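You operate a simulated robot arm through the tools that you are given. There is no shell and no other tool.

You are at the controls of a simulated robot arm. One attempt, no reset.

## Task
Stand the white pole in the parasol base and clamp it.
Fine: wind the cream ribbed knob to tight, then pull on the pole to try it.

It is judged by the outcome, as a careful person would: the job done as asked, and still so three seconds after it is handed in. It fails if anything else is knocked over, pushed out of place, dropped, spilled or broken.

## Robot
A 7-joint arm with a two-finger parallel gripper, fixed in place. Base frame: the origin is on the floor under the middle of its stand, x ahead of it, y to its left, z up. Units: mm, degrees, N and s.
With the tool pointing down near the work surface it reaches from about 100 to 540 mm from the base axis. Its first joint turns from -66.0 to 66.0 degrees. Payload 1.57 kg.
The TCP is the grasp point between the finger pads, 30 mm short of the fingertips. In the tool frame z runs along the fingers and y along their closing line. Largest opening 80 mm; finger width 17, thickness 12; the body of the gripper, 40 by 82 mm, starts 80 mm behind the TCP.
Orientation is told as [roll, pitch, yaw] about the base's x, y, z axes, in that order, counted from this pose: with the fingers straight down and closing along the base's y, the tool's x points along the base's -x, its y along +y and its z along -z.

## Interface
- The arm moves only by the tool jog_arm. Its argument "commands" is one flat list of numbers, 6 for each row, row after row: the shift along the tool's x, y, z in units of 25 mm (1.0 is 25 mm), then the turn, a rotation vector about the tool's x, y, z in units of 5 degrees (1.0 is 5 degrees). In form: [tx, ty, tz, rx, ry, rz, tx, ty, tz, rx, ry, rz, ...]. A call has 1 to 20 rows; each row shifts and turns the commanded pose from where the row before left it, along the tool's axes as they then stand. "claw" is the finger opening in mm, from 0 to 80, set as the call begins (left out, the last holds). A call with a number of a shift or a turn outside -1 to 1 is refused whole. Rows are played at 5 a second. More than 50 mm and 8.6 degrees between two rows, or a gripper value outside its range, and nothing of the call is played. A pose out of reach is approached as far as the arm can. The call stops where the force on the tool passes 50 N (or 10 N more than at its start, if that is more) or the arm is blocked; 0.2 s more then pass. Each finger travels about 72 mm/s and halts on what it meets, pressing with about 21 N; the grip force reading is that of the motor and also rises with nothing between the fingers. The clock runs only during rows and for 0.2 s after the last one: add rows that do not move to give the fingers time. It gives the time, the measured TCP pose, the force on the tool (base axes), the opening and the grip force at its end, in the units of the frame above (readings bear some noise), with the torque about the TCP (base axes, N m) and any sound that the robot's microphone picked up.
- Cameras (640 x 400 px; columns grow to the right, rows downward): "scene" is fixed at [52.4, 439.2, 1406]; the picture's right is [-0.76, -0.64, 0.00], its down [-0.47, 0.56, -0.68] and it looks along [0.44, -0.52, -0.73] (base axes); focal length 311 px, centre (320, 200). "wrist" rides on the gripper at [72, -7, -122] in the tool frame; the picture's right is [0.09, 1.00, 0.00], its down [-0.84, 0.08, -0.54] and it looks along [-0.54, 0.05, 0.84] (tool axes); focal length 238 px, centre (320, 200).
- grab_frame(camera): a new picture of that camera. No time passes.
- pixel_to_xyz(camera, pixels): for up to 12 pixels [column, row] of the newest picture of that camera ("zoom" is the newest enlarged one), the place [x, y, z] in the base frame of the surface seen there, good to about 2 mm. No time passes.
- close_up(camera, box): a new picture of the part [left, top, right, bottom] of that camera's present view, enlarged. No time passes.
- job_done(): hands the job in; it is judged then, once.

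Open the gripper and draw the arm clear of the work before you hand the job in, unless the task says otherwise.

The tools are called after ">>>" by a JSON object that holds its "method" and its "body". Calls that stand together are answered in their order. jog_arm: Moves the arm, as the interface text tells. Its arguments: {"type":"object","properties":{"commands":{"type":"array","items":{"type":"number"}},"claw":{"type":"number"}},"required":["commands"]} The other tools are called the same way: grab_frame (camera) takes a picture; pixel_to_xyz (camera, pixels) gives the place of the surface under pixels of a picture; close_up (camera, box) takes an enlarged picture of a part of a camera's view; job_done () hands the job in.

At the start:

```text
time: 0.0
ee_pos: [394.3, -58.4, 885.3]
tcp_rot: [0.0, 0.0, -0.1]
ft_force: [-0.2, 1.4, -0.3]
wrist_torque: [0.0, 0.01, -0.01]
opening: 79.8
finger_force: 0.0
```

scene: 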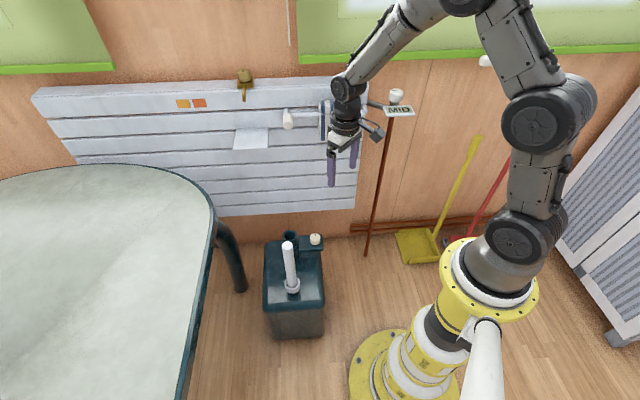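
wrist: 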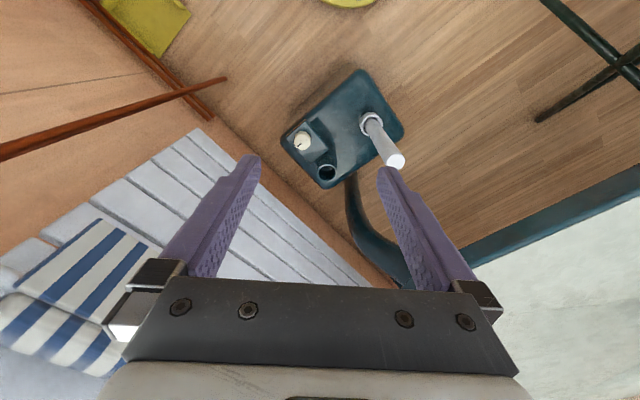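

The scene picture shows a dark box with a white pole at about (290,265), a cream knob at (315,239) and a dark socket at (291,236). I'll take enlarged pictures to see the details.

>>> {"method": "close_up", "body": {"camera": "scene", "box": [240, 215, 350, 345]}}

>>> {"method": "close_up", "body": {"camera": "wrist", "box": [260, 60, 420, 200]}}

```text
3.08 times, centred on (295, 280) of scene
```

zoom: 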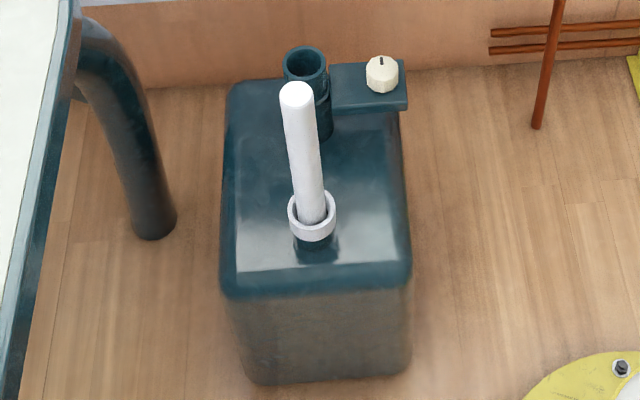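

```text
2.86 times, centred on (340, 130) of wrist
```

zoom: 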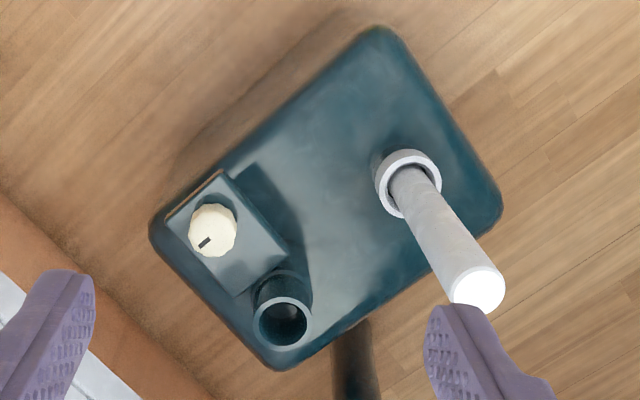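

The pole is parked in a light ring holder, and the socket tube is beside the bracket that carries the cream knob. I'll measure points on the pole, ring, socket and knob in the newest zoom (wrist).

>>> {"method": "pixel_to_xyz", "body": {"camera": "zoom", "pixels": [[480, 288], [410, 185], [383, 190], [437, 175], [408, 154], [285, 322], [258, 322], [308, 322], [283, 300], [283, 347], [212, 222], [204, 242]]}}

>>> {"method": "pixel_to_xyz", "body": {"camera": "wrist", "pixels": [[302, 141], [318, 148], [325, 172], [340, 130], [360, 75], [400, 133], [289, 140], [326, 186], [397, 160], [372, 122], [331, 163], [313, 172]]}}

```text
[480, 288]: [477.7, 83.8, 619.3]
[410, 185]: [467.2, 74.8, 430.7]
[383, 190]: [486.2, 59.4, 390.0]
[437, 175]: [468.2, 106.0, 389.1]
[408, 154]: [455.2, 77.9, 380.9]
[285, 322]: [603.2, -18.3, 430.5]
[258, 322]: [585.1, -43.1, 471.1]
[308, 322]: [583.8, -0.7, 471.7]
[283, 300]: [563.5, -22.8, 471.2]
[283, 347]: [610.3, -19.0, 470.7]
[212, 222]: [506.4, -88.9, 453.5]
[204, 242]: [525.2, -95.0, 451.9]
```

```text
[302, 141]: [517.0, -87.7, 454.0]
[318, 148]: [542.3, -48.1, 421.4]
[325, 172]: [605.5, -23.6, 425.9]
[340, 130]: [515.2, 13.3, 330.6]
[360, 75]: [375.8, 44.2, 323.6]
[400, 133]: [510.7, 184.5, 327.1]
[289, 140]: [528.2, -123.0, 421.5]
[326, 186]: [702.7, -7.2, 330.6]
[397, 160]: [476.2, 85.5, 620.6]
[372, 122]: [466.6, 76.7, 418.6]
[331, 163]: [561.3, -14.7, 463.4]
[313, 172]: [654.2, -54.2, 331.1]
```

Socket centre is near (587, -21, 471), the pole top near (477, 84, 620) and the knob near (515, -89, 454). I'll look at the labels on the wall and other surroundings for hints or obstacles.

>>> {"method": "close_up", "body": {"camera": "scene", "box": [370, 80, 430, 120]}}

>>> {"method": "close_up", "body": {"camera": "scene", "box": [160, 60, 340, 180]}}

>>> {"method": "close_up", "body": {"camera": "scene", "box": [280, 225, 330, 260]}}

>>> {"method": "close_up", "body": {"camera": "wrist", "box": [290, 120, 345, 190]}}

```text
10.00 times, centred on (400, 100) of scene
```

zoom: 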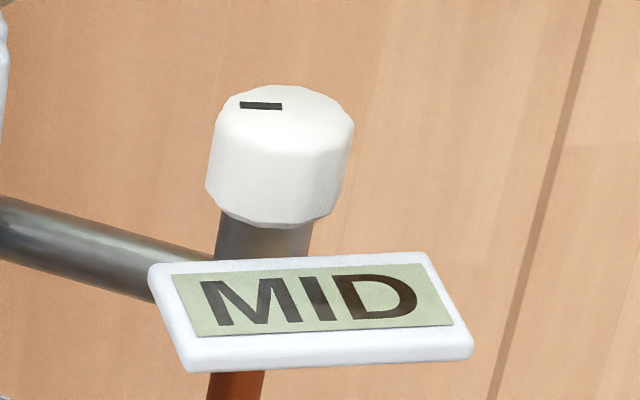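

```text
3.33 times, centred on (250, 120) of scene
```

zoom: 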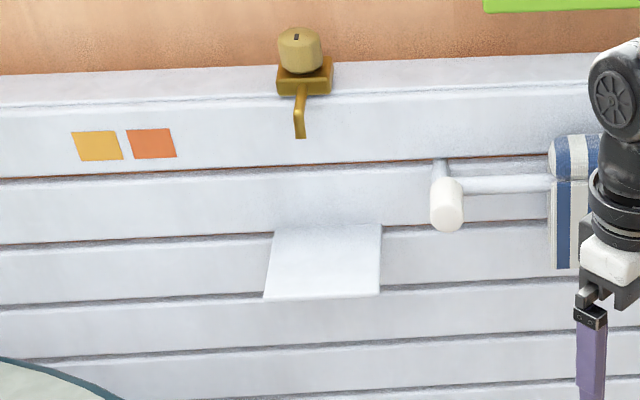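

```text
11.43 times, centred on (305, 242) of scene
```

zoom: 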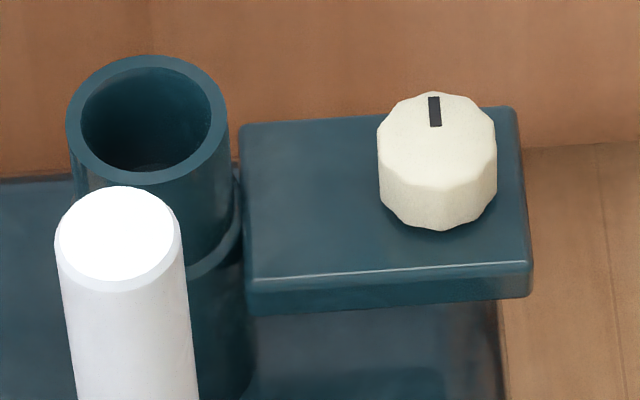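

```text
5.71 times, centred on (318, 155) of wrist
```

zoom: 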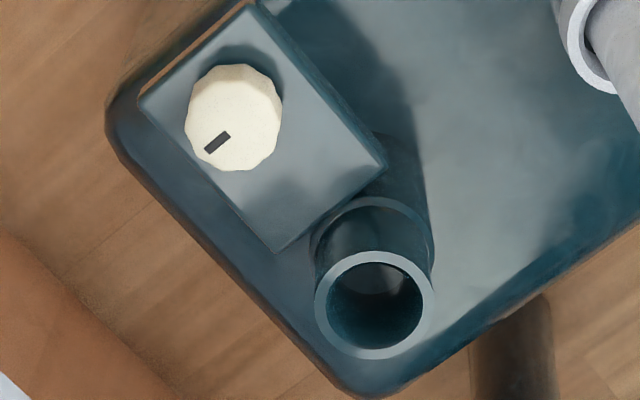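

The only cream ribbed knob is the one on the base bracket (the white "MID" knob and the brass one belong to other things). I'll measure the socket rim in the newest wrist zoom, centred near (376,305), and then measure the pole and ring from a scene zoom.

>>> {"method": "pixel_to_xyz", "body": {"camera": "zoom", "pixels": [[321, 305], [430, 305], [376, 256], [376, 355], [338, 268], [414, 342], [233, 90], [190, 110], [278, 110], [233, 166], [376, 290], [370, 320]]}}

>>> {"method": "close_up", "body": {"camera": "scene", "box": [265, 235, 320, 300]}}

```text
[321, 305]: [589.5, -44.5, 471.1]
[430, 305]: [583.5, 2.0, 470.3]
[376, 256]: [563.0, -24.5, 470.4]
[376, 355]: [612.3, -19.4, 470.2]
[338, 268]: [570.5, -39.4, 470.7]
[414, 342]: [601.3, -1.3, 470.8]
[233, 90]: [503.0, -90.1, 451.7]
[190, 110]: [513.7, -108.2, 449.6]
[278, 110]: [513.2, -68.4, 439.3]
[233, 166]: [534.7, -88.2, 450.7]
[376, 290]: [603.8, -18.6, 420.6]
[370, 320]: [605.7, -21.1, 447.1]
```

```text
6.15 times, centred on (292, 268) of scene
```

zoom: 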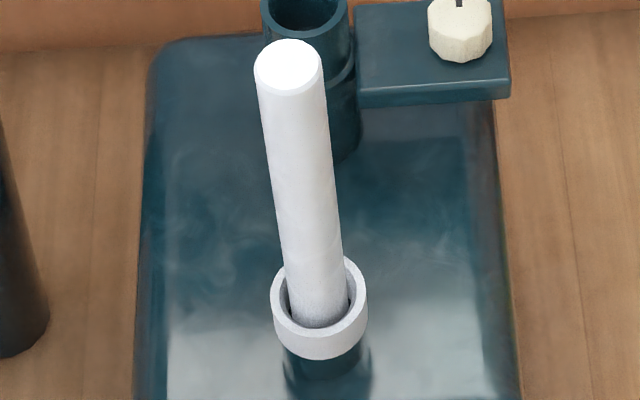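

Socket rim centre is about (587, -21, 471). Now I'll measure the pole top (288,66), the pole's lower part (318,300) and the ring in this zoom.

>>> {"method": "pixel_to_xyz", "body": {"camera": "zoom", "pixels": [[288, 66], [258, 66], [318, 66], [288, 45], [289, 85], [276, 305], [362, 300], [355, 268], [318, 340], [318, 318], [320, 375], [303, 200]]}}

>>> {"method": "pixel_to_xyz", "body": {"camera": "scene", "pixels": [[251, 139], [200, 180], [340, 200], [396, 97], [330, 205], [300, 320], [235, 270], [390, 140], [245, 75], [288, 119], [100, 240], [420, 245]]}}

```text
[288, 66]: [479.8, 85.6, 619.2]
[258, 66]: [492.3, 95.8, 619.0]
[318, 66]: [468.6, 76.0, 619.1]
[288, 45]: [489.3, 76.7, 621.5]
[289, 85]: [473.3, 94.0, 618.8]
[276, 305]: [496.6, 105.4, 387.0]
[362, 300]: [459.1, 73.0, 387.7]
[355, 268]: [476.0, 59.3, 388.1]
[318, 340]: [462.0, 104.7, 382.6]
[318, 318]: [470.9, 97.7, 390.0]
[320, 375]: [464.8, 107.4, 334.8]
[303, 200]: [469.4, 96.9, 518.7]
```

```text
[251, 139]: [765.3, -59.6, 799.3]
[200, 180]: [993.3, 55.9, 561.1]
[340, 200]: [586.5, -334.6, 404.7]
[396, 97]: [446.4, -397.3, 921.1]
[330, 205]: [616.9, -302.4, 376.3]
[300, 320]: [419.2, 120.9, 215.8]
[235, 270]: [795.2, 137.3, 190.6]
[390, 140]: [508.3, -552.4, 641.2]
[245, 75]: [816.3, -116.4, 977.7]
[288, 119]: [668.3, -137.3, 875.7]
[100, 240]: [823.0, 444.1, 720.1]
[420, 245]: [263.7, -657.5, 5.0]
```

The pole stands vertically at about (480, 86) with its top at z≈620 and a diameter of about 33 mm; the socket bore is about 42 mm. The socket is at radius 587, so before taking the pole I'll test whether the arm can reach over it with the tool down.

>>> {"method": "jog_arm", "body": {"commands": [-0.77, 0.15, 0.38, 0, 0, 0, -0.77, 0.15, 0.38, 0, 0, 0, -0.77, 0.15, 0.38, 0, 0, 0, -0.77, 0.15, 0.38, 0, 0, 0, -0.77, 0.15, 0.38, 0, 0, 0, -0.77, 0.15, 0.38, 0, 0, 0, -0.77, 0.15, 0.38, 0, 0, 0, -0.77, 0.15, 0.38, 0, 0, 0, -0.77, 0.15, 0.38, 0, 0, 0, -0.77, 0.15, 0.38, 0, 0, 0, 0, 0, 0, 0, 0, 0], "claw": 80}}

```text
time: 2.4
ee_pos: [583.5, -19.6, 790.5]
tcp_rot: [0.0, 0.0, -0.1]
ft_force: [-0.4, -0.1, -0.2]
wrist_torque: [-0.02, 0.03, -0.01]
opening: 80.0
finger_force: 0.0
```

It reached (583.5, -19.6, 790.5) with the tool still straight down, so the socket is within reach. I'll take pictures from here.

>>> {"method": "grab_frame", "body": {"camera": "wrist"}}

>>> {"method": "grab_frame", "body": {"camera": "scene"}}

>>> {"method": "jog_arm", "body": {"commands": [0, 0, 0, 0, 0, 0, 0, 0, 0, 0, 0, 0]}}

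```text
taken
```

wrist: 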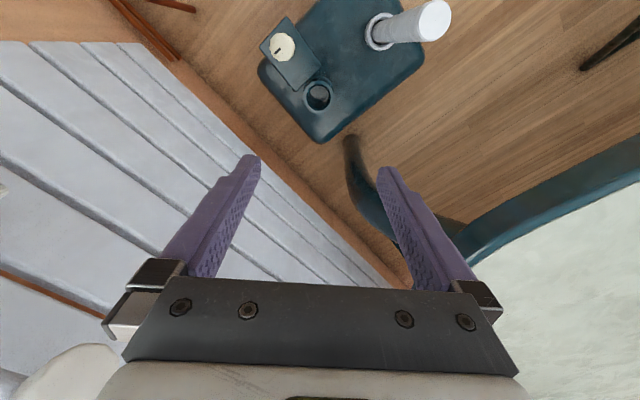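

```text
taken
```

scene: 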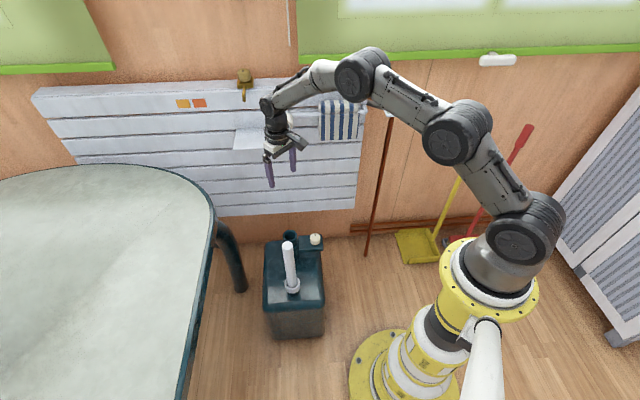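

```text
time: 3.0
ee_pos: [584.1, -18.1, 790.0]
tcp_rot: [-0.1, 0.0, -0.1]
ft_force: [-0.4, -0.1, -0.3]
wrist_torque: [-0.02, 0.02, -0.01]
opening: 79.8
finger_force: 0.0
```

The wrist picture shows something white close by at lower left (70,375). I'll check its distance, and re-measure the socket rim at (318,96) and the knob from this angle.

>>> {"method": "pixel_to_xyz", "body": {"camera": "wrist", "pixels": [[70, 375], [100, 352], [30, 395], [10, 380], [5, 190], [318, 86], [318, 108], [306, 97], [331, 97], [433, 20], [285, 45], [345, 135]]}}

>>> {"method": "close_up", "body": {"camera": "scene", "box": [230, 70, 330, 200]}}

>>> {"method": "close_up", "body": {"camera": "wrist", "box": [250, 0, 460, 150]}}

```text
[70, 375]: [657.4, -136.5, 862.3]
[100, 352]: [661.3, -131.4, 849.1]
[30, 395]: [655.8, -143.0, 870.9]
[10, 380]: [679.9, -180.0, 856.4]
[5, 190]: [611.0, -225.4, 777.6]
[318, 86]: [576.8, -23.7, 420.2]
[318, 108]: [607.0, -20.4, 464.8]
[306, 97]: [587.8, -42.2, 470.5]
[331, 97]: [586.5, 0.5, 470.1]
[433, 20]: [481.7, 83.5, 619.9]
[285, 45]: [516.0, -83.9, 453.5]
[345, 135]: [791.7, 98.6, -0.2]
```

```text
3.08 times, centred on (280, 135) of scene
```

zoom: 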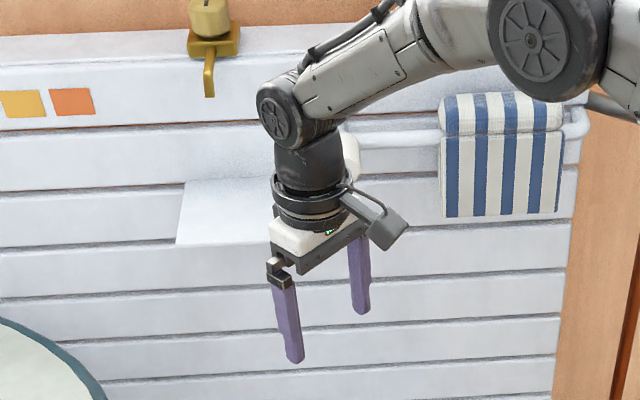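

```text
2.67 times, centred on (355, 75) of wrist
```

zoom: 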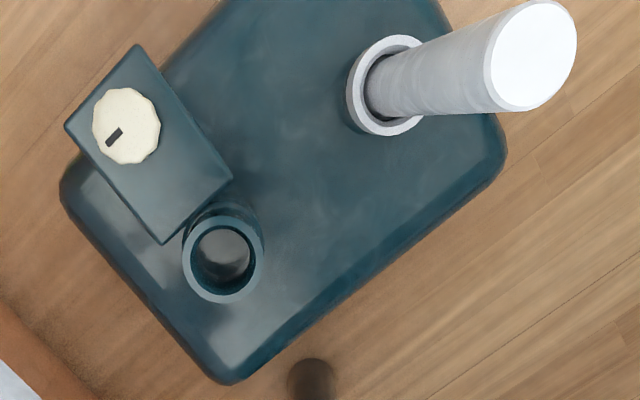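

The camera on the gripper has a physical body, so I'll keep it away from obstacles. Now I move over the pole at about (480, 86), staying high, and check alignment.

>>> {"method": "jog_arm", "body": {"commands": [0.84, 0.83, 0.2, 0, 0, 0, 0.84, 0.83, 0.2, 0, 0, 0, 0.84, 0.83, 0.2, 0, 0, 0, 0.84, 0.83, 0.2, 0, 0, 0, 0.84, 0.83, 0.2, 0, 0, 0, 0, 0, 0.5, 0, 0, 0, 0, 0, 0, 0, 0, 0, 0, 0, 0, 0, 0, 0], "claw": 80}}

>>> {"method": "pixel_to_xyz", "body": {"camera": "zoom", "pixels": [[222, 250], [222, 265], [215, 245], [127, 100], [127, 160], [95, 125], [158, 125], [115, 138]]}}

>>> {"method": "grab_frame", "body": {"camera": "wrist"}}

```text
time: 4.8
ee_pos: [479.1, 84.6, 753.5]
tcp_rot: [0.0, 0.1, -0.1]
ft_force: [0.1, 1.2, -0.2]
wrist_torque: [0.02, 0.02, -0.01]
opening: 80.0
finger_force: 0.0
```

```text
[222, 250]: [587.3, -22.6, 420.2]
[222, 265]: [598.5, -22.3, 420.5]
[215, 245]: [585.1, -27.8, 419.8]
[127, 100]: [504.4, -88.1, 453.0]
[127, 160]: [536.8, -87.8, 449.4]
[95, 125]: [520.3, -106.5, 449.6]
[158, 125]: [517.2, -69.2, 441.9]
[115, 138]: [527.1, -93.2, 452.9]
```

```text
taken
```

wrist: 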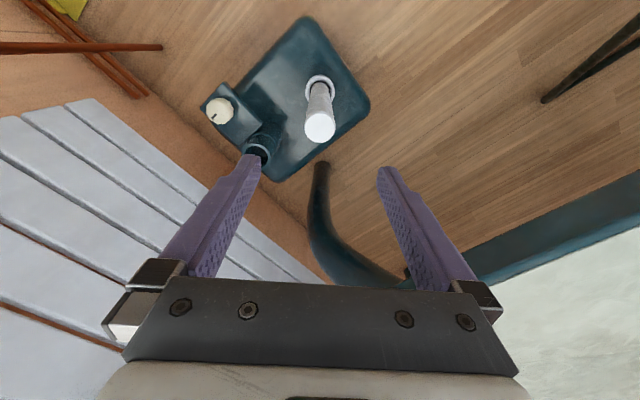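

Measured TCP (479.1, 84.6) matches the pole; the socket floor reads z≈420, so the socket is about 50 mm deep. I descend over the pole with the fingers open, to TCP z≈580.

>>> {"method": "jog_arm", "body": {"commands": [0, 0.02, 0.87, 0, 0, 0, 0, 0.02, 0.87, 0, 0, 0, 0, 0, 0.87, 0, 0, 0, 0, 0, 0.87, 0, 0, 0, 0, 0, 0.87, 0, 0, 0, 0, 0, 0.87, 0, 0, 0, 0, 0, 0.87, 0, 0, 0, 0, 0, 0.87, 0, 0, 0, 0, 0, 0, 0, 0, 0, 0, 0, 0, 0, 0, 0], "claw": 80}}

>>> {"method": "grab_frame", "body": {"camera": "wrist"}}

>>> {"method": "close_up", "body": {"camera": "scene", "box": [230, 190, 350, 320]}}

```text
time: 7.0
ee_pos: [480.4, 84.7, 577.1]
tcp_rot: [0.0, 0.0, 0.0]
ft_force: [1.3, 0.4, -0.2]
wrist_torque: [-0.03, -0.04, -0.02]
opening: 79.9
finger_force: 0.1
```

```text
taken
```

wrist: 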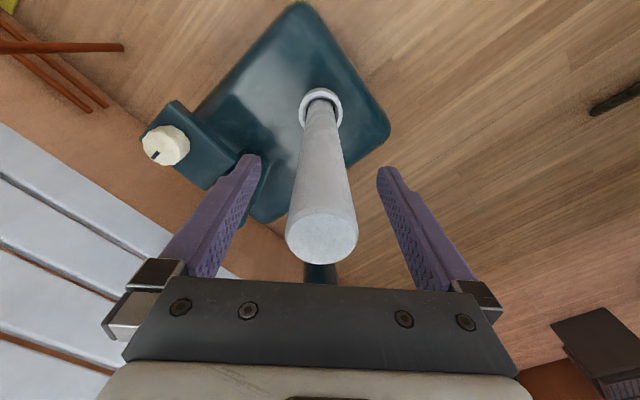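

```text
3.08 times, centred on (290, 255) of scene
```

zoom: 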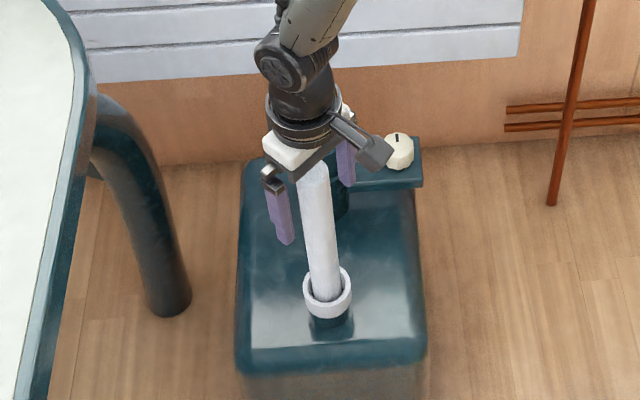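

The pole is centred between the fingers, with its top at (321,240) in the wrist view. I close the gripper on it.

>>> {"method": "jog_arm", "body": {"commands": [0, 0, 0, 0, 0, 0, 0, 0, 0, 0, 0, 0, 0, 0, 0, 0, 0, 0, 0, 0, 0, 0, 0, 0, 0, 0, 0, 0, 0, 0, 0, 0, 0, 0, 0, 0], "claw": 0}}

```text
time: 8.4
ee_pos: [480.7, 83.9, 577.7]
tcp_rot: [0.0, -0.1, 0.0]
ft_force: [0.1, -1.2, 1.5]
wrist_torque: [-0.2, 0.03, 0.01]
opening: 33.2
finger_force: 21.1
```

Gripped at an opening of 33.2 mm. I lift straight up 50 mm first and check for a change in force.

>>> {"method": "jog_arm", "body": {"commands": [0, 0, -0.4, 0, 0, 0, 0, 0, -0.4, 0, 0, 0, 0, 0, -0.4, 0, 0, 0, 0, 0, -0.4, 0, 0, 0, 0, 0, -0.4, 0, 0, 0, 0, 0, 0, 0, 0, 0]}}

>>> {"method": "close_up", "body": {"camera": "scene", "box": [230, 190, 350, 320]}}

>>> {"method": "grab_frame", "body": {"camera": "wrist"}}

```text
time: 9.8
ee_pos: [479.4, 86.2, 629.7]
tcp_rot: [0.0, 0.0, 0.0]
ft_force: [-0.6, 0.7, -2.3]
wrist_torque: [0.04, 0.02, -0.04]
opening: 33.4
finger_force: 20.9
```

```text
3.08 times, centred on (290, 255) of scene
```

zoom: 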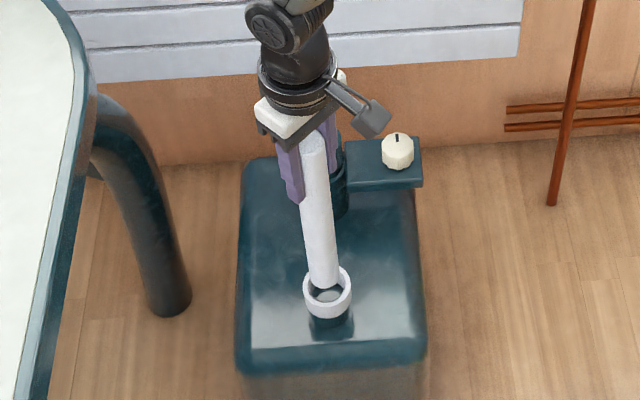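

```text
taken
```

wrist: 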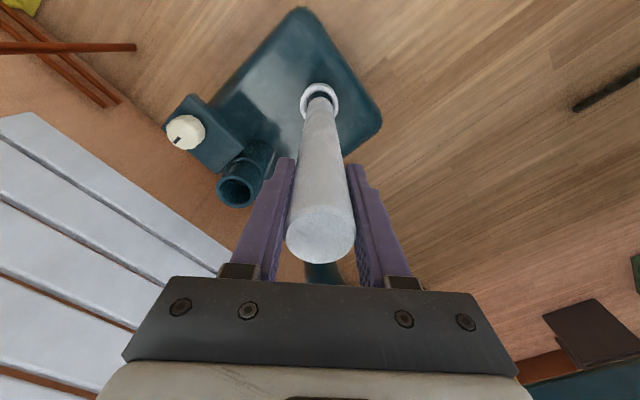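

The pole lifts cleanly, about 2 N in weight. I measure where its bottom end and the empty holder's floor now are in the scene.

>>> {"method": "close_up", "body": {"camera": "scene", "box": [275, 255, 315, 300]}}

```text
8.89 times, centred on (295, 278) of scene
```

zoom: 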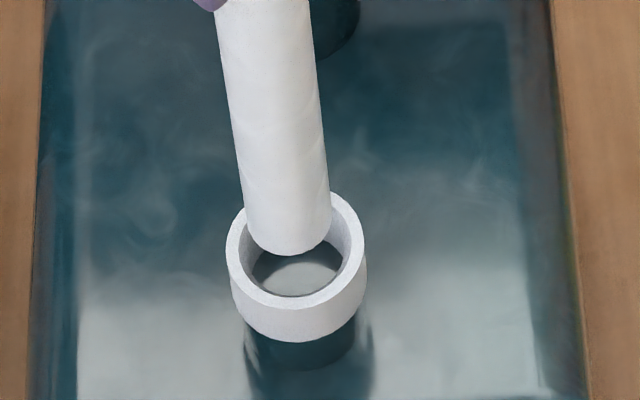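

>>> {"method": "pixel_to_xyz", "body": {"camera": "zoom", "pixels": [[293, 252], [290, 240], [260, 238], [320, 235], [300, 275], [295, 285], [235, 250], [360, 245], [295, 315]]}}

```text
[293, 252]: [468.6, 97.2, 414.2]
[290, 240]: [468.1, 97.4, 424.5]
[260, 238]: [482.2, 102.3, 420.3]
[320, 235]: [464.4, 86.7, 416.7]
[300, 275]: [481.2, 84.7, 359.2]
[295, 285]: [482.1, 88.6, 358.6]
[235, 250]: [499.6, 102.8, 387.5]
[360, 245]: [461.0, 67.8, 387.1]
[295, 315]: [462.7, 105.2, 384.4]
```

The holder floor is z≈359, so the pole is about 260 mm long, with its bottom about 217 mm below the TCP. I raise it until the bottom clears the socket rim, then carry it towards (587, -21).

>>> {"method": "jog_arm", "body": {"commands": [0, 0, -0.6, 0, 0, 0, 0, 0, -0.6, 0, 0, 0, 0, 0, -0.6, 0, 0, 0, 0, 0, -0.6, 0, 0, 0, 0, 0, -0.6, 0, 0, 0, 0, 0, -0.6, 0, 0, 0, -0.43, -0.43, 0, 0, 0, 0, -0.43, -0.43, 0, 0, 0, 0, -0.43, -0.43, 0, 0, 0, 0, -0.43, -0.43, 0, 0, 0, 0, -0.43, -0.43, 0, 0, 0, 0, -0.43, -0.43, 0, 0, 0, 0, -0.43, -0.43, 0, 0, 0, 0, -0.43, -0.43, 0, 0, 0, 0, -0.43, -0.43, 0, 0, 0, 0, -0.43, -0.43, 0, 0, 0, 0, 0, 0, 0, 0, 0, 0, 0, 0, 0, 0, 0, 0]}}

>>> {"method": "close_up", "body": {"camera": "scene", "box": [255, 180, 345, 270]}}

>>> {"method": "grab_frame", "body": {"camera": "wrist"}}

```text
time: 13.6
ee_pos: [589.3, -21.7, 720.2]
tcp_rot: [0.1, 0.0, 0.1]
ft_force: [0.9, 0.2, -2.3]
wrist_torque: [0.04, -0.02, 0.02]
opening: 33.8
finger_force: 20.7
```

```text
4.44 times, centred on (300, 225) of scene
```

zoom: 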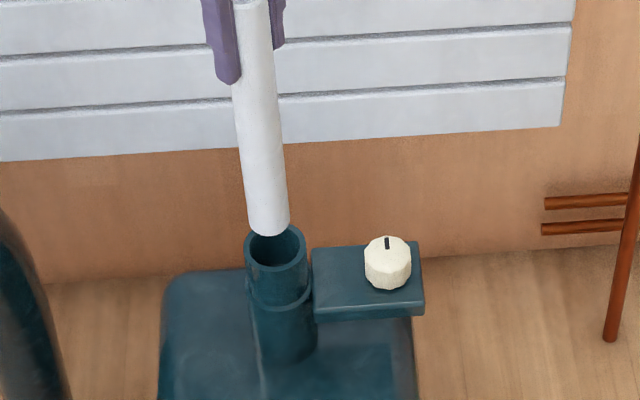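

```text
taken
```

wrist: 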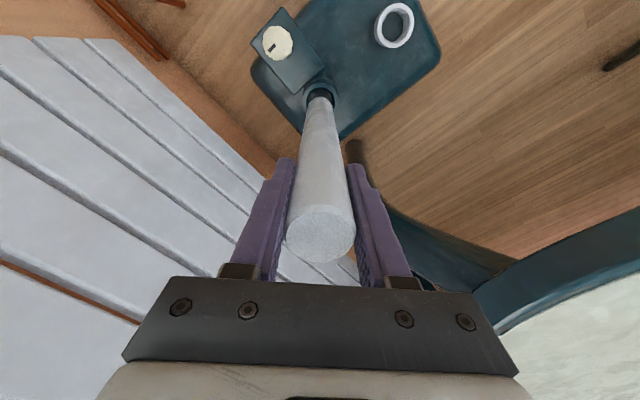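

The pole hangs just above the socket. I zoom in from both cameras to check lateral alignment of its lower end with the bore.

>>> {"method": "close_up", "body": {"camera": "wrist", "box": [290, 70, 350, 120]}}

>>> {"method": "close_up", "body": {"camera": "scene", "box": [275, 210, 315, 245]}}

```text
8.00 times, centred on (320, 95) of wrist
```

zoom: 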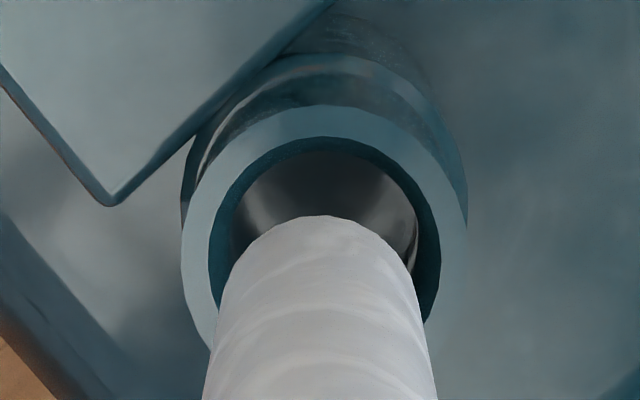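

```text
11.43 times, centred on (295, 228) of scene
```

zoom: 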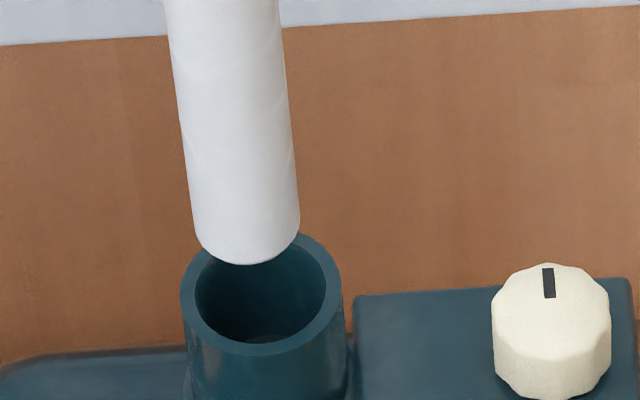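

The pole looks slightly beyond the bore centre (a few mm in +x). I measure the lower pole surface and rim in this zoom to work out the offset.

>>> {"method": "pixel_to_xyz", "body": {"camera": "zoom", "pixels": [[245, 240], [205, 225], [290, 222], [245, 200], [200, 200], [290, 190], [188, 300], [335, 290], [260, 350], [320, 250], [247, 262], [552, 320]]}}

```text
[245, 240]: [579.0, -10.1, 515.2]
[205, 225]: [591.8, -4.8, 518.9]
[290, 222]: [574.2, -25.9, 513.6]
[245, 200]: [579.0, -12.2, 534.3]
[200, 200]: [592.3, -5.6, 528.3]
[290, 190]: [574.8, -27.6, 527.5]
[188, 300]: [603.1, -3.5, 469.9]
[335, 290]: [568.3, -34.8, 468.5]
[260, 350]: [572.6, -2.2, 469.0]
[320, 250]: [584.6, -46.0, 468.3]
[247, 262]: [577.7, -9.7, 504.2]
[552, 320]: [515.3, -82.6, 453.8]
```

Circle fits give the pole centre at ≈(591, -22) and the socket centre at ≈(587, -21), so I shift -3 mm in x. Then I lower slowly until the pole's end has entered the bore about 10 mm.

>>> {"method": "jog_arm", "body": {"commands": [0.14, 0.02, 0, 0, 0, 0, 0, 0, 0, 0, 0, 0, 0, 0, 0.2, 0, 0, 0, 0, 0, 0.2, 0, 0, 0, 0, 0, 0.2, 0, 0, 0, 0, 0, 0.2, 0, 0, 0, 0, 0, 0.2, 0, 0, 0, 0, 0, 0.2, 0, 0, 0, 0, 0, 0.2, 0, 0, 0, 0, 0, 0.2, 0, 0, 0, 0, 0, 0, 0, 0, 0]}}

>>> {"method": "close_up", "body": {"camera": "scene", "box": [275, 210, 315, 245]}}

>>> {"method": "close_up", "body": {"camera": "wrist", "box": [290, 70, 350, 120]}}

```text
time: 16.0
ee_pos: [585.4, -21.6, 678.4]
tcp_rot: [0.0, 0.0, 0.1]
ft_force: [0.0, -0.2, -1.6]
wrist_torque: [0.0, 0.01, 0.0]
opening: 33.4
finger_force: 21.4
```

```text
11.43 times, centred on (295, 228) of scene
```

zoom: 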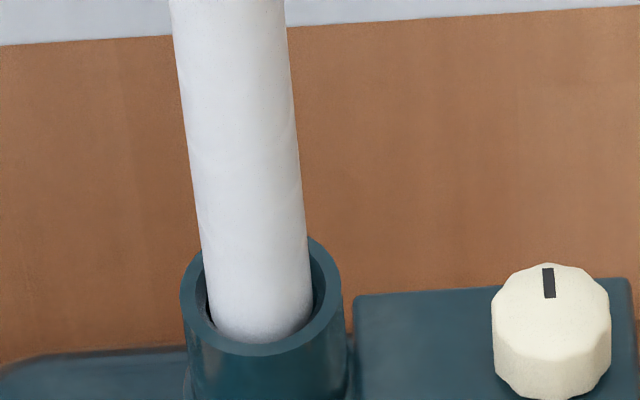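

```text
8.00 times, centred on (320, 95) of wrist
```

zoom: 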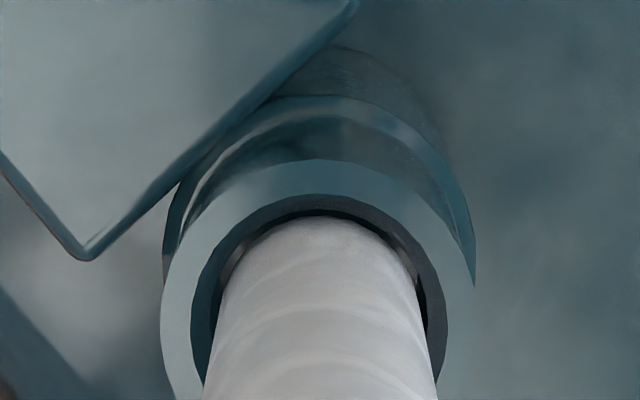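

The pole's end is inside the bore with a clear gap all round and no contact force. I keep lowering about 37 mm, stopping short of the floor.

>>> {"method": "jog_arm", "body": {"commands": [0, 0, 0.2, 0, 0, 0, 0, 0, 0.2, 0, 0, 0, 0, 0, 0.2, 0, 0, 0, 0, 0, 0.2, 0, 0, 0, 0, 0, 0.2, 0, 0, 0, 0, 0, 0.2, 0, 0, 0, 0, 0, 0.1, 0, 0, 0, 0, 0, 0.1, 0, 0, 0, 0, 0, 0.1, 0, 0, 0, 0, 0, 0, 0, 0, 0]}}

>>> {"method": "close_up", "body": {"camera": "scene", "box": [275, 210, 315, 245]}}

```text
time: 18.2
ee_pos: [586.1, -20.7, 641.0]
tcp_rot: [0.0, -0.1, 0.1]
ft_force: [0.3, -0.1, -2.0]
wrist_torque: [-0.01, 0.0, 0.03]
opening: 33.5
finger_force: 20.7
```

```text
11.43 times, centred on (295, 228) of scene
```

zoom: 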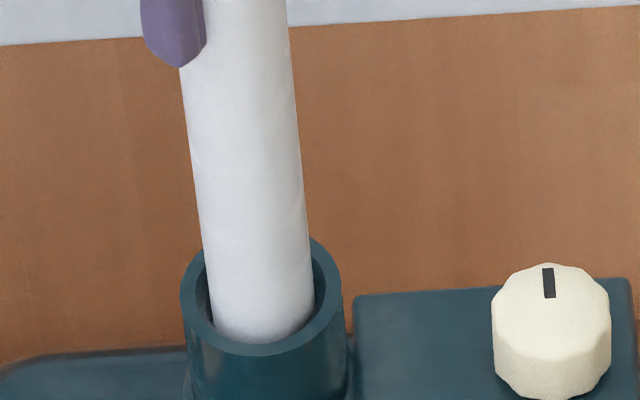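

No contact yet at z 641. I go on in 1 mm steps until a light upward force shows that the pole has bottomed.

>>> {"method": "jog_arm", "body": {"commands": [0, 0, 0.04, 0, 0, 0, 0, 0, 0.04, 0, 0, 0, 0, 0, 0.04, 0, 0, 0, 0, 0, 0, 0, 0, 0]}}

>>> {"method": "jog_arm", "body": {"commands": [0, 0, 0.04, 0, 0, 0, 0, 0, 0.04, 0, 0, 0, 0, 0, 0, 0, 0, 0]}}

```text
time: 19.2
ee_pos: [586.1, -22.4, 639.1]
tcp_rot: [0.0, 0.0, 0.0]
ft_force: [-2.5, 0.6, 6.1]
wrist_torque: [0.08, 0.52, -0.03]
opening: 33.7
finger_force: 20.8
```

```text
time: 20.0
ee_pos: [586.7, -21.4, 638.4]
tcp_rot: [0.0, -0.4, -0.1]
ft_force: [-2.1, -0.3, 18.7]
wrist_torque: [0.01, 0.13, -0.06]
opening: 33.3
finger_force: 20.8
```

The pole has bottomed (18.7 N upward at z 638). I ease the pressure by 1 mm, then open gently a few millimetres.

>>> {"method": "jog_arm", "body": {"commands": [0, 0, -0.04, 0, 0, 0, 0, 0, 0, 0, 0, 0]}}

>>> {"method": "jog_arm", "body": {"commands": [0, 0, 0, 0, 0, 0, 0, 0, 0, 0, 0, 0, 0, 0, 0, 0, 0, 0], "claw": 40}}

>>> {"method": "close_up", "body": {"camera": "scene", "box": [255, 160, 345, 250]}}

>>> {"method": "grab_frame", "body": {"camera": "wrist"}}

```text
time: 20.6
ee_pos: [586.8, -21.2, 639.6]
tcp_rot: [0.0, -0.2, 0.0]
ft_force: [1.7, -1.7, 15.4]
wrist_torque: [-0.2, -0.55, -0.1]
opening: 33.5
finger_force: 21.8
```

```text
time: 21.4
ee_pos: [584.5, -22.2, 636.5]
tcp_rot: [0.0, 0.0, 0.1]
ft_force: [0.3, 1.0, 0.6]
wrist_torque: [0.01, 0.01, 0.03]
opening: 40.1
finger_force: 0.0
```

```text
4.44 times, centred on (300, 205) of scene
```

zoom: 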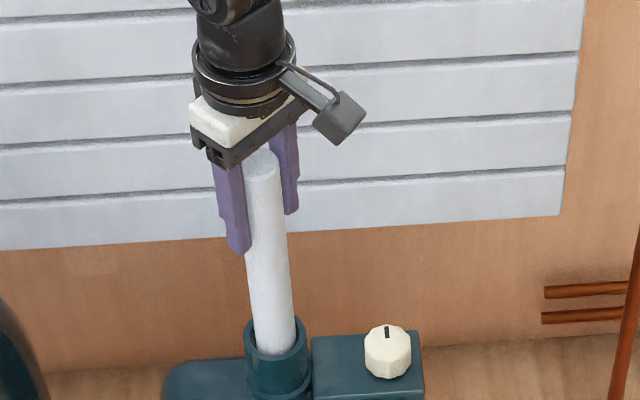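

```text
taken
```

wrist: 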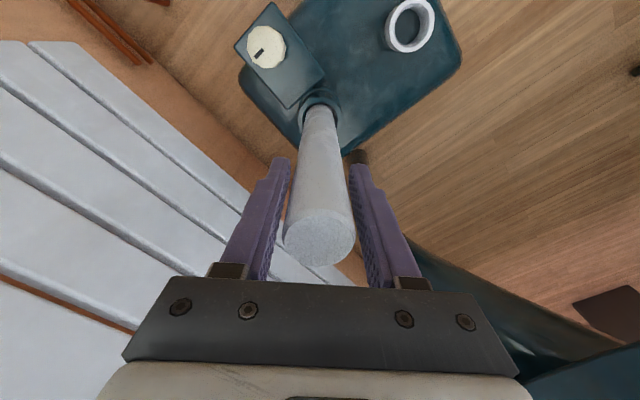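

The pole stands upright on its own at an opening of 40 mm. I open fully and rise straight up clear of it.

>>> {"method": "jog_arm", "body": {"commands": [0, 0, 0, 0, 0, 0, 0, 0, 0, 0, 0, 0, 0, 0, 0, 0, 0, 0, 0, 0, -0.4, 0, 0, 0, 0, 0, -0.6, 0, 0, 0, 0, 0, -0.6, 0, 0, 0, 0, 0, -0.6, 0, 0, 0, 0, 0, -0.6, 0, 0, 0, 0, 0, -0.6, 0, 0, 0, 0, 0, -0.6, 0, 0, 0, 0, 0, 0, 0, 0, 0], "claw": 70}}

>>> {"method": "close_up", "body": {"camera": "scene", "box": [255, 160, 345, 250]}}

>>> {"method": "grab_frame", "body": {"camera": "wrist"}}

```text
time: 23.8
ee_pos: [586.7, -20.4, 736.4]
tcp_rot: [0.1, 0.0, 0.0]
ft_force: [-0.1, -0.3, -0.7]
wrist_torque: [-0.01, -0.01, 0.0]
opening: 70.1
finger_force: 0.1
```

```text
4.44 times, centred on (300, 205) of scene
```

zoom: 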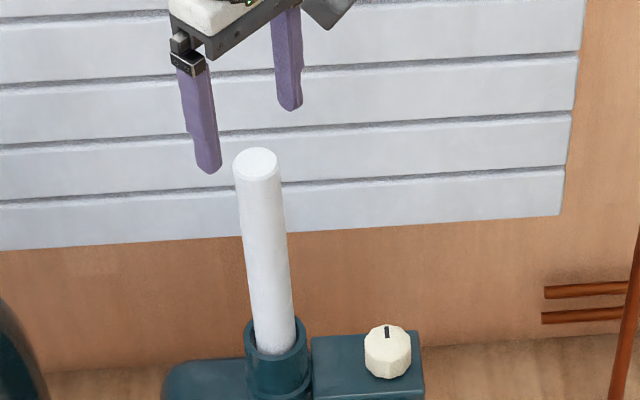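

```text
taken
```

wrist: 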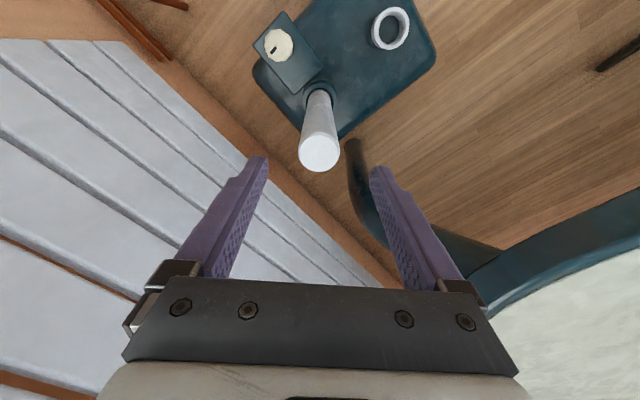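

The pole stays standing. Now I travel above its top towards the knob at about (518, -88), then come partway down beside it.

>>> {"method": "jog_arm", "body": {"commands": [0, 0, -0.5, 0, 0, 0, 0.46, -0.447, 0, 0, 0, 0, 0.46, -0.447, 0, 0, 0, 0, 0.46, -0.447, 0, 0, 0, 0, 0.46, -0.447, 0, 0, 0, 0, 0.46, -0.447, 0, 0, 0, 0, 0.46, -0.447, 0, 0, 0, 0, 0, 0, 0.6, 0, 0, 0, 0, 0, 0.6, 0, 0, 0, 0, 0, 0.6, 0, 0, 0, 0, 0, 0.6, 0, 0, 0, 0, 0, 0.6, 0, 0, 0, 0, 0, 0, 0, 0, 0], "claw": 70}}

>>> {"method": "close_up", "body": {"camera": "scene", "box": [255, 130, 375, 270]}}

>>> {"method": "grab_frame", "body": {"camera": "wrist"}}

```text
time: 26.6
ee_pos: [516.0, -88.4, 672.9]
tcp_rot: [0.0, 0.0, -0.1]
ft_force: [1.1, 0.1, 0.5]
wrist_torque: [0.01, 0.02, -0.02]
opening: 70.0
finger_force: 0.0
```

```text
2.86 times, centred on (315, 200) of scene
```

zoom: 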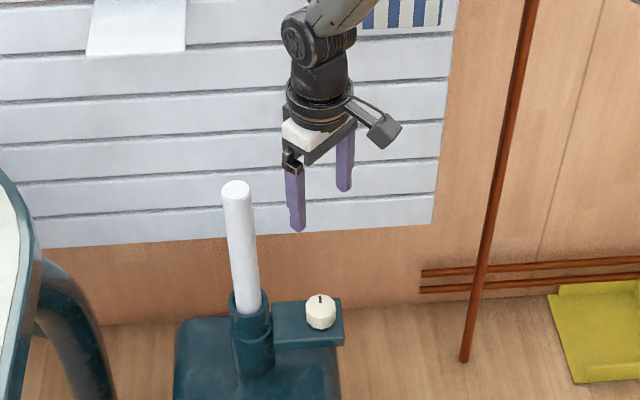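

```text
taken
```

wrist: 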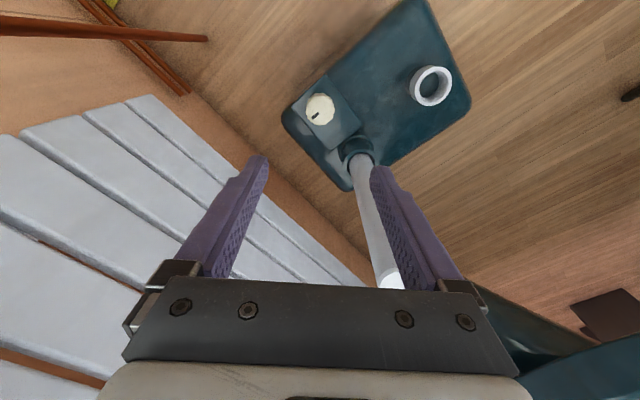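

I'm beside the pole and above the knob. I zoom in on the knob at (319,108) to pin down its centre.

>>> {"method": "close_up", "body": {"camera": "wrist", "box": [285, 75, 365, 140]}}

```text
6.15 times, centred on (325, 108) of wrist
```

zoom: 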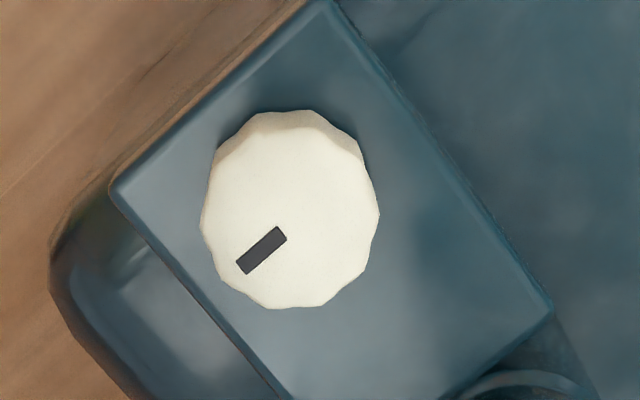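

>>> {"method": "pixel_to_xyz", "body": {"camera": "zoom", "pixels": [[290, 215], [205, 215], [375, 215], [290, 304], [290, 130], [235, 155], [350, 280], [350, 150], [228, 280], [240, 265], [282, 233], [450, 300]]}}

```text
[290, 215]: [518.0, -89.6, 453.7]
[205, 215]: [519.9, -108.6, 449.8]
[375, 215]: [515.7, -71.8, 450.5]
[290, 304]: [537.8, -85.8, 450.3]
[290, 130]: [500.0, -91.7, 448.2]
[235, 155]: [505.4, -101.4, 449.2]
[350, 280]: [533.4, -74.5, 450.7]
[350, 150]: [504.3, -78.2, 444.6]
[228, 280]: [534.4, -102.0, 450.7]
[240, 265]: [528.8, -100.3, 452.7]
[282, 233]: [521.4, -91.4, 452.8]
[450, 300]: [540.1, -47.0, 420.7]
```

Knob centre ≈ (518.5, -90), top z≈454, bracket top z≈421. I turn the wrist +80° yaw (camera swings away from the pole, so I have a long clockwise stroke) and fix the xy offset.

>>> {"method": "jog_arm", "body": {"commands": [-0.06, -0.05, 0, 0, 0, 0, 0, 0, 0, 0, 0, -1, 0, 0, 0, 0, 0, -1, 0, 0, 0, 0, 0, -1, 0, 0, 0, 0, 0, -1, 0, 0, 0, 0, 0, -1, 0, 0, 0, 0, 0, -1, 0, 0, 0, 0, 0, -1, 0, 0, 0, 0, 0, -1, 0, 0, 0, 0, 0, -1, 0, 0, 0, 0, 0, -1, 0, 0, 0, 0, 0, -1, 0, 0, 0, 0, 0, -1, 0, 0, 0, 0, 0, -1, 0, 0, 0, 0, 0, -1, 0, 0, 0, 0, 0, -1, 0, 0, 0, 0, 0, -1, 0, 0, 0, 0, 0, 0, 0, 0, 0, 0, 0, 0], "claw": 64}}

>>> {"method": "close_up", "body": {"camera": "scene", "box": [255, 130, 375, 270]}}

>>> {"method": "grab_frame", "body": {"camera": "wrist"}}

```text
time: 30.6
ee_pos: [517.5, -89.9, 673.6]
tcp_rot: [0.0, 0.0, 80.0]
ft_force: [-0.9, -0.6, -0.5]
wrist_torque: [0.03, -0.02, -0.03]
opening: 63.8
finger_force: 0.0
```

```text
2.86 times, centred on (315, 200) of scene
```

zoom: 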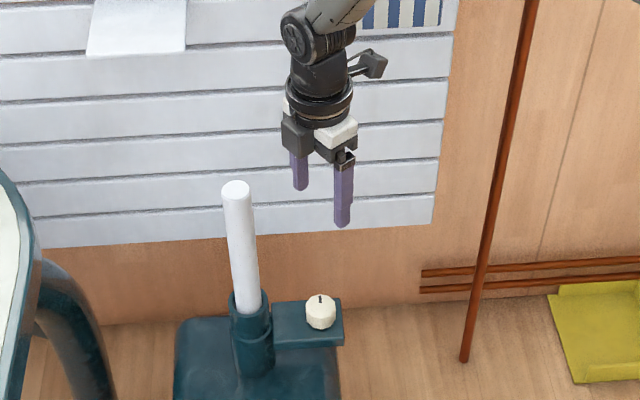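

```text
taken
```

wrist: 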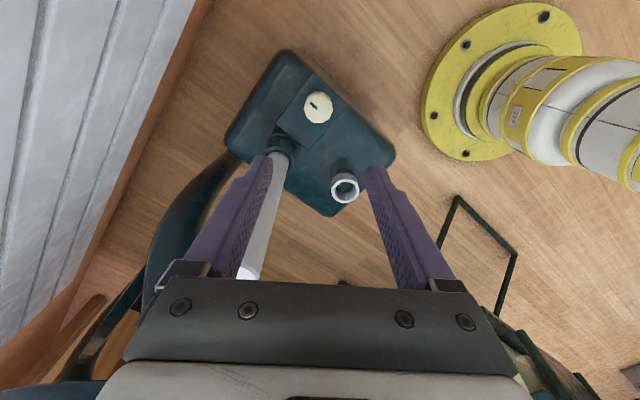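

Yaw is +80° and the tool is centred at (517.5, -89.9). I descend 150 mm first, leaving the fingertips above the knob, and check clearance to the pole.

>>> {"method": "jog_arm", "body": {"commands": [0, 0, 0.6, 0, 0, 0, 0, 0, 0.6, 0, 0, 0, 0, 0, 0.6, 0, 0, 0, 0, 0, 0.6, 0, 0, 0, 0, 0, 0.6, 0, 0, 0, 0, 0, 0.6, 0, 0, 0, 0, 0, 0.6, 0, 0, 0, 0, 0, 0.6, 0, 0, 0, 0, 0, 0.6, 0, 0, 0, 0, 0, 0.6, 0, 0, 0, 0, 0, 0, 0, 0, 0], "claw": 64}}

>>> {"method": "close_up", "body": {"camera": "scene", "box": [255, 140, 375, 270]}}

>>> {"method": "grab_frame", "body": {"camera": "wrist"}}

```text
time: 33.0
ee_pos: [518.5, -88.6, 523.7]
tcp_rot: [0.0, 0.0, 80.1]
ft_force: [0.9, 0.0, 0.5]
wrist_torque: [0.03, 0.01, 0.04]
opening: 63.9
finger_force: 0.1
```

```text
3.08 times, centred on (315, 205) of scene
```

zoom: 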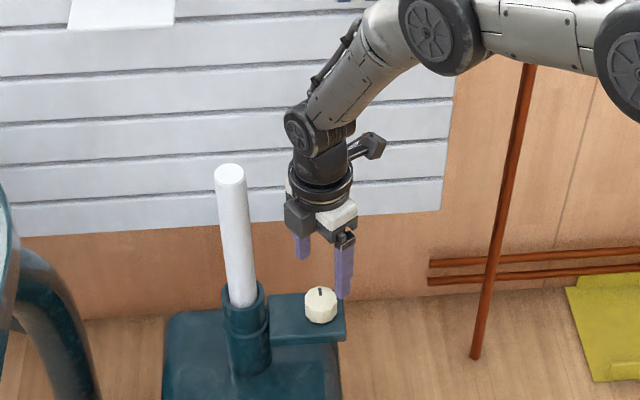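

```text
taken
```

wrist: 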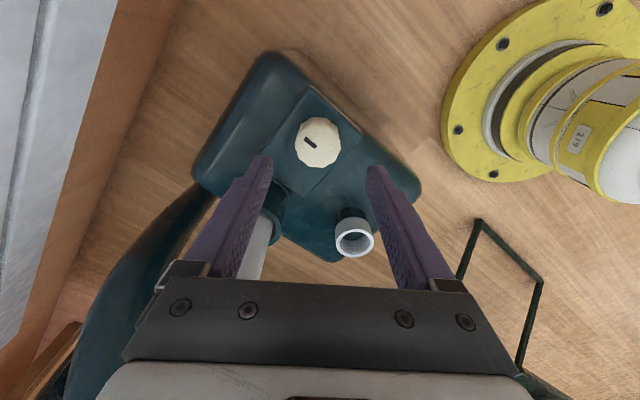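

There is plenty of clearance to the pole. I descend the remaining ~67 mm around the knob, slowing at the end.

>>> {"method": "jog_arm", "body": {"commands": [0, 0, 0.4, 0, 0, 0, 0, 0, 0.4, 0, 0, 0, 0, 0, 0.4, 0, 0, 0, 0, 0, 0.4, 0, 0, 0, 0, 0, 0.4, 0, 0, 0, 0, 0, 0.11, 0, 0, 0, 0, 0, 0.11, 0, 0, 0, 0, 0, 0.11, 0, 0, 0, 0, 0, 0.11, 0, 0, 0, 0, 0, 0.11, 0, 0, 0, 0, 0, 0.11, 0, 0, 0, 0, 0, 0, 0, 0, 0], "claw": 64}}

>>> {"method": "close_up", "body": {"camera": "scene", "box": [270, 180, 350, 260]}}

>>> {"method": "grab_frame", "body": {"camera": "wrist"}}

```text
time: 35.6
ee_pos: [516.7, -88.7, 457.4]
tcp_rot: [-0.1, 0.0, 80.0]
ft_force: [0.6, -0.7, -0.3]
wrist_torque: [0.02, -0.01, -0.02]
opening: 63.8
finger_force: 0.0
```

```text
5.00 times, centred on (310, 220) of scene
```

zoom: 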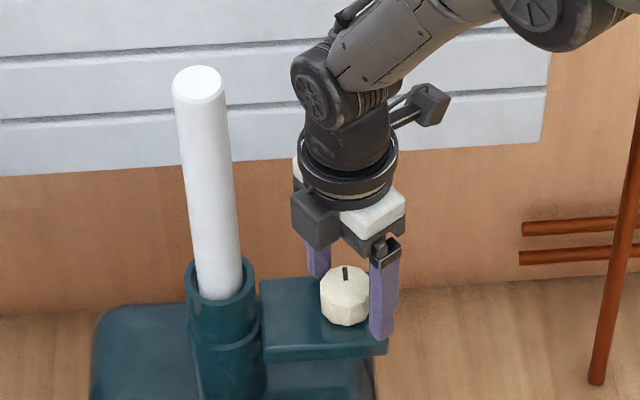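

```text
taken
```

wrist: 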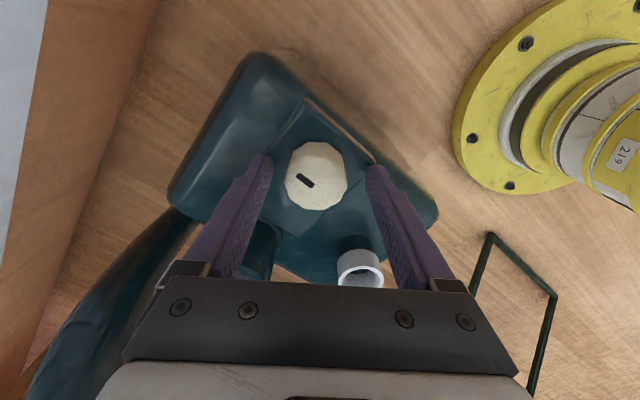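

The fingers straddle the knob, though the knob at (316,175) looks slightly off-centre. I measure it from this close view before closing.

>>> {"method": "close_up", "body": {"camera": "wrist", "box": [270, 130, 370, 220]}}

```text
4.44 times, centred on (320, 175) of wrist
```

zoom: 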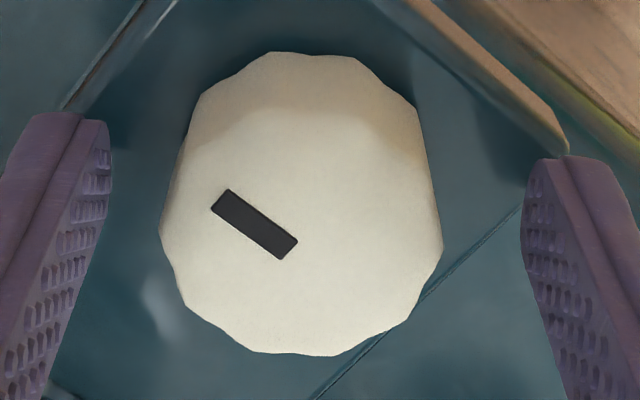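

>>> {"method": "pixel_to_xyz", "body": {"camera": "zoom", "pixels": [[300, 230], [172, 230], [432, 230], [300, 350], [300, 110], [290, 60], [215, 320], [395, 320], [228, 195], [288, 252], [100, 150], [535, 190]]}}

```text
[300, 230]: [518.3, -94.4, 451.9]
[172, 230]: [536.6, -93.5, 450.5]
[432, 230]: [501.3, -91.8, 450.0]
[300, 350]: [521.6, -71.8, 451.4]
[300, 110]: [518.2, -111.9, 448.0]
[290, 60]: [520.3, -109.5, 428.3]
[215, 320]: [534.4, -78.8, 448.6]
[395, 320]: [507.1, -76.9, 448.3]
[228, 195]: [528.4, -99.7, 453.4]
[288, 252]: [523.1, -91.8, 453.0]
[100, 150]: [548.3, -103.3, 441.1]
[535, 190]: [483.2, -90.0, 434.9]
```

Knob centre refines to ≈(519, -91), so I shift the TCP about +2 mm in x and -2 mm in y, then close on the knob.

>>> {"method": "jog_arm", "body": {"commands": [0.065, -0.093, 0, 0, 0, 0, 0, 0, 0, 0, 0, 0]}}

>>> {"method": "jog_arm", "body": {"commands": [0, 0, 0, 0, 0, 0, 0, 0, 0, 0, 0, 0, 0, 0, 0, 0, 0, 0, 0, 0, 0, 0, 0, 0], "claw": 0}}

```text
time: 36.2
ee_pos: [518.8, -91.1, 456.4]
tcp_rot: [0.0, 0.0, 80.0]
ft_force: [0.6, 0.9, 0.1]
wrist_torque: [-0.02, 0.02, 0.01]
opening: 64.0
finger_force: 0.1
```

```text
time: 37.2
ee_pos: [519.1, -91.9, 457.3]
tcp_rot: [0.0, -0.1, 80.0]
ft_force: [1.3, -1.1, -1.3]
wrist_torque: [-0.01, -0.07, 0.0]
opening: 39.2
finger_force: 45.0
```

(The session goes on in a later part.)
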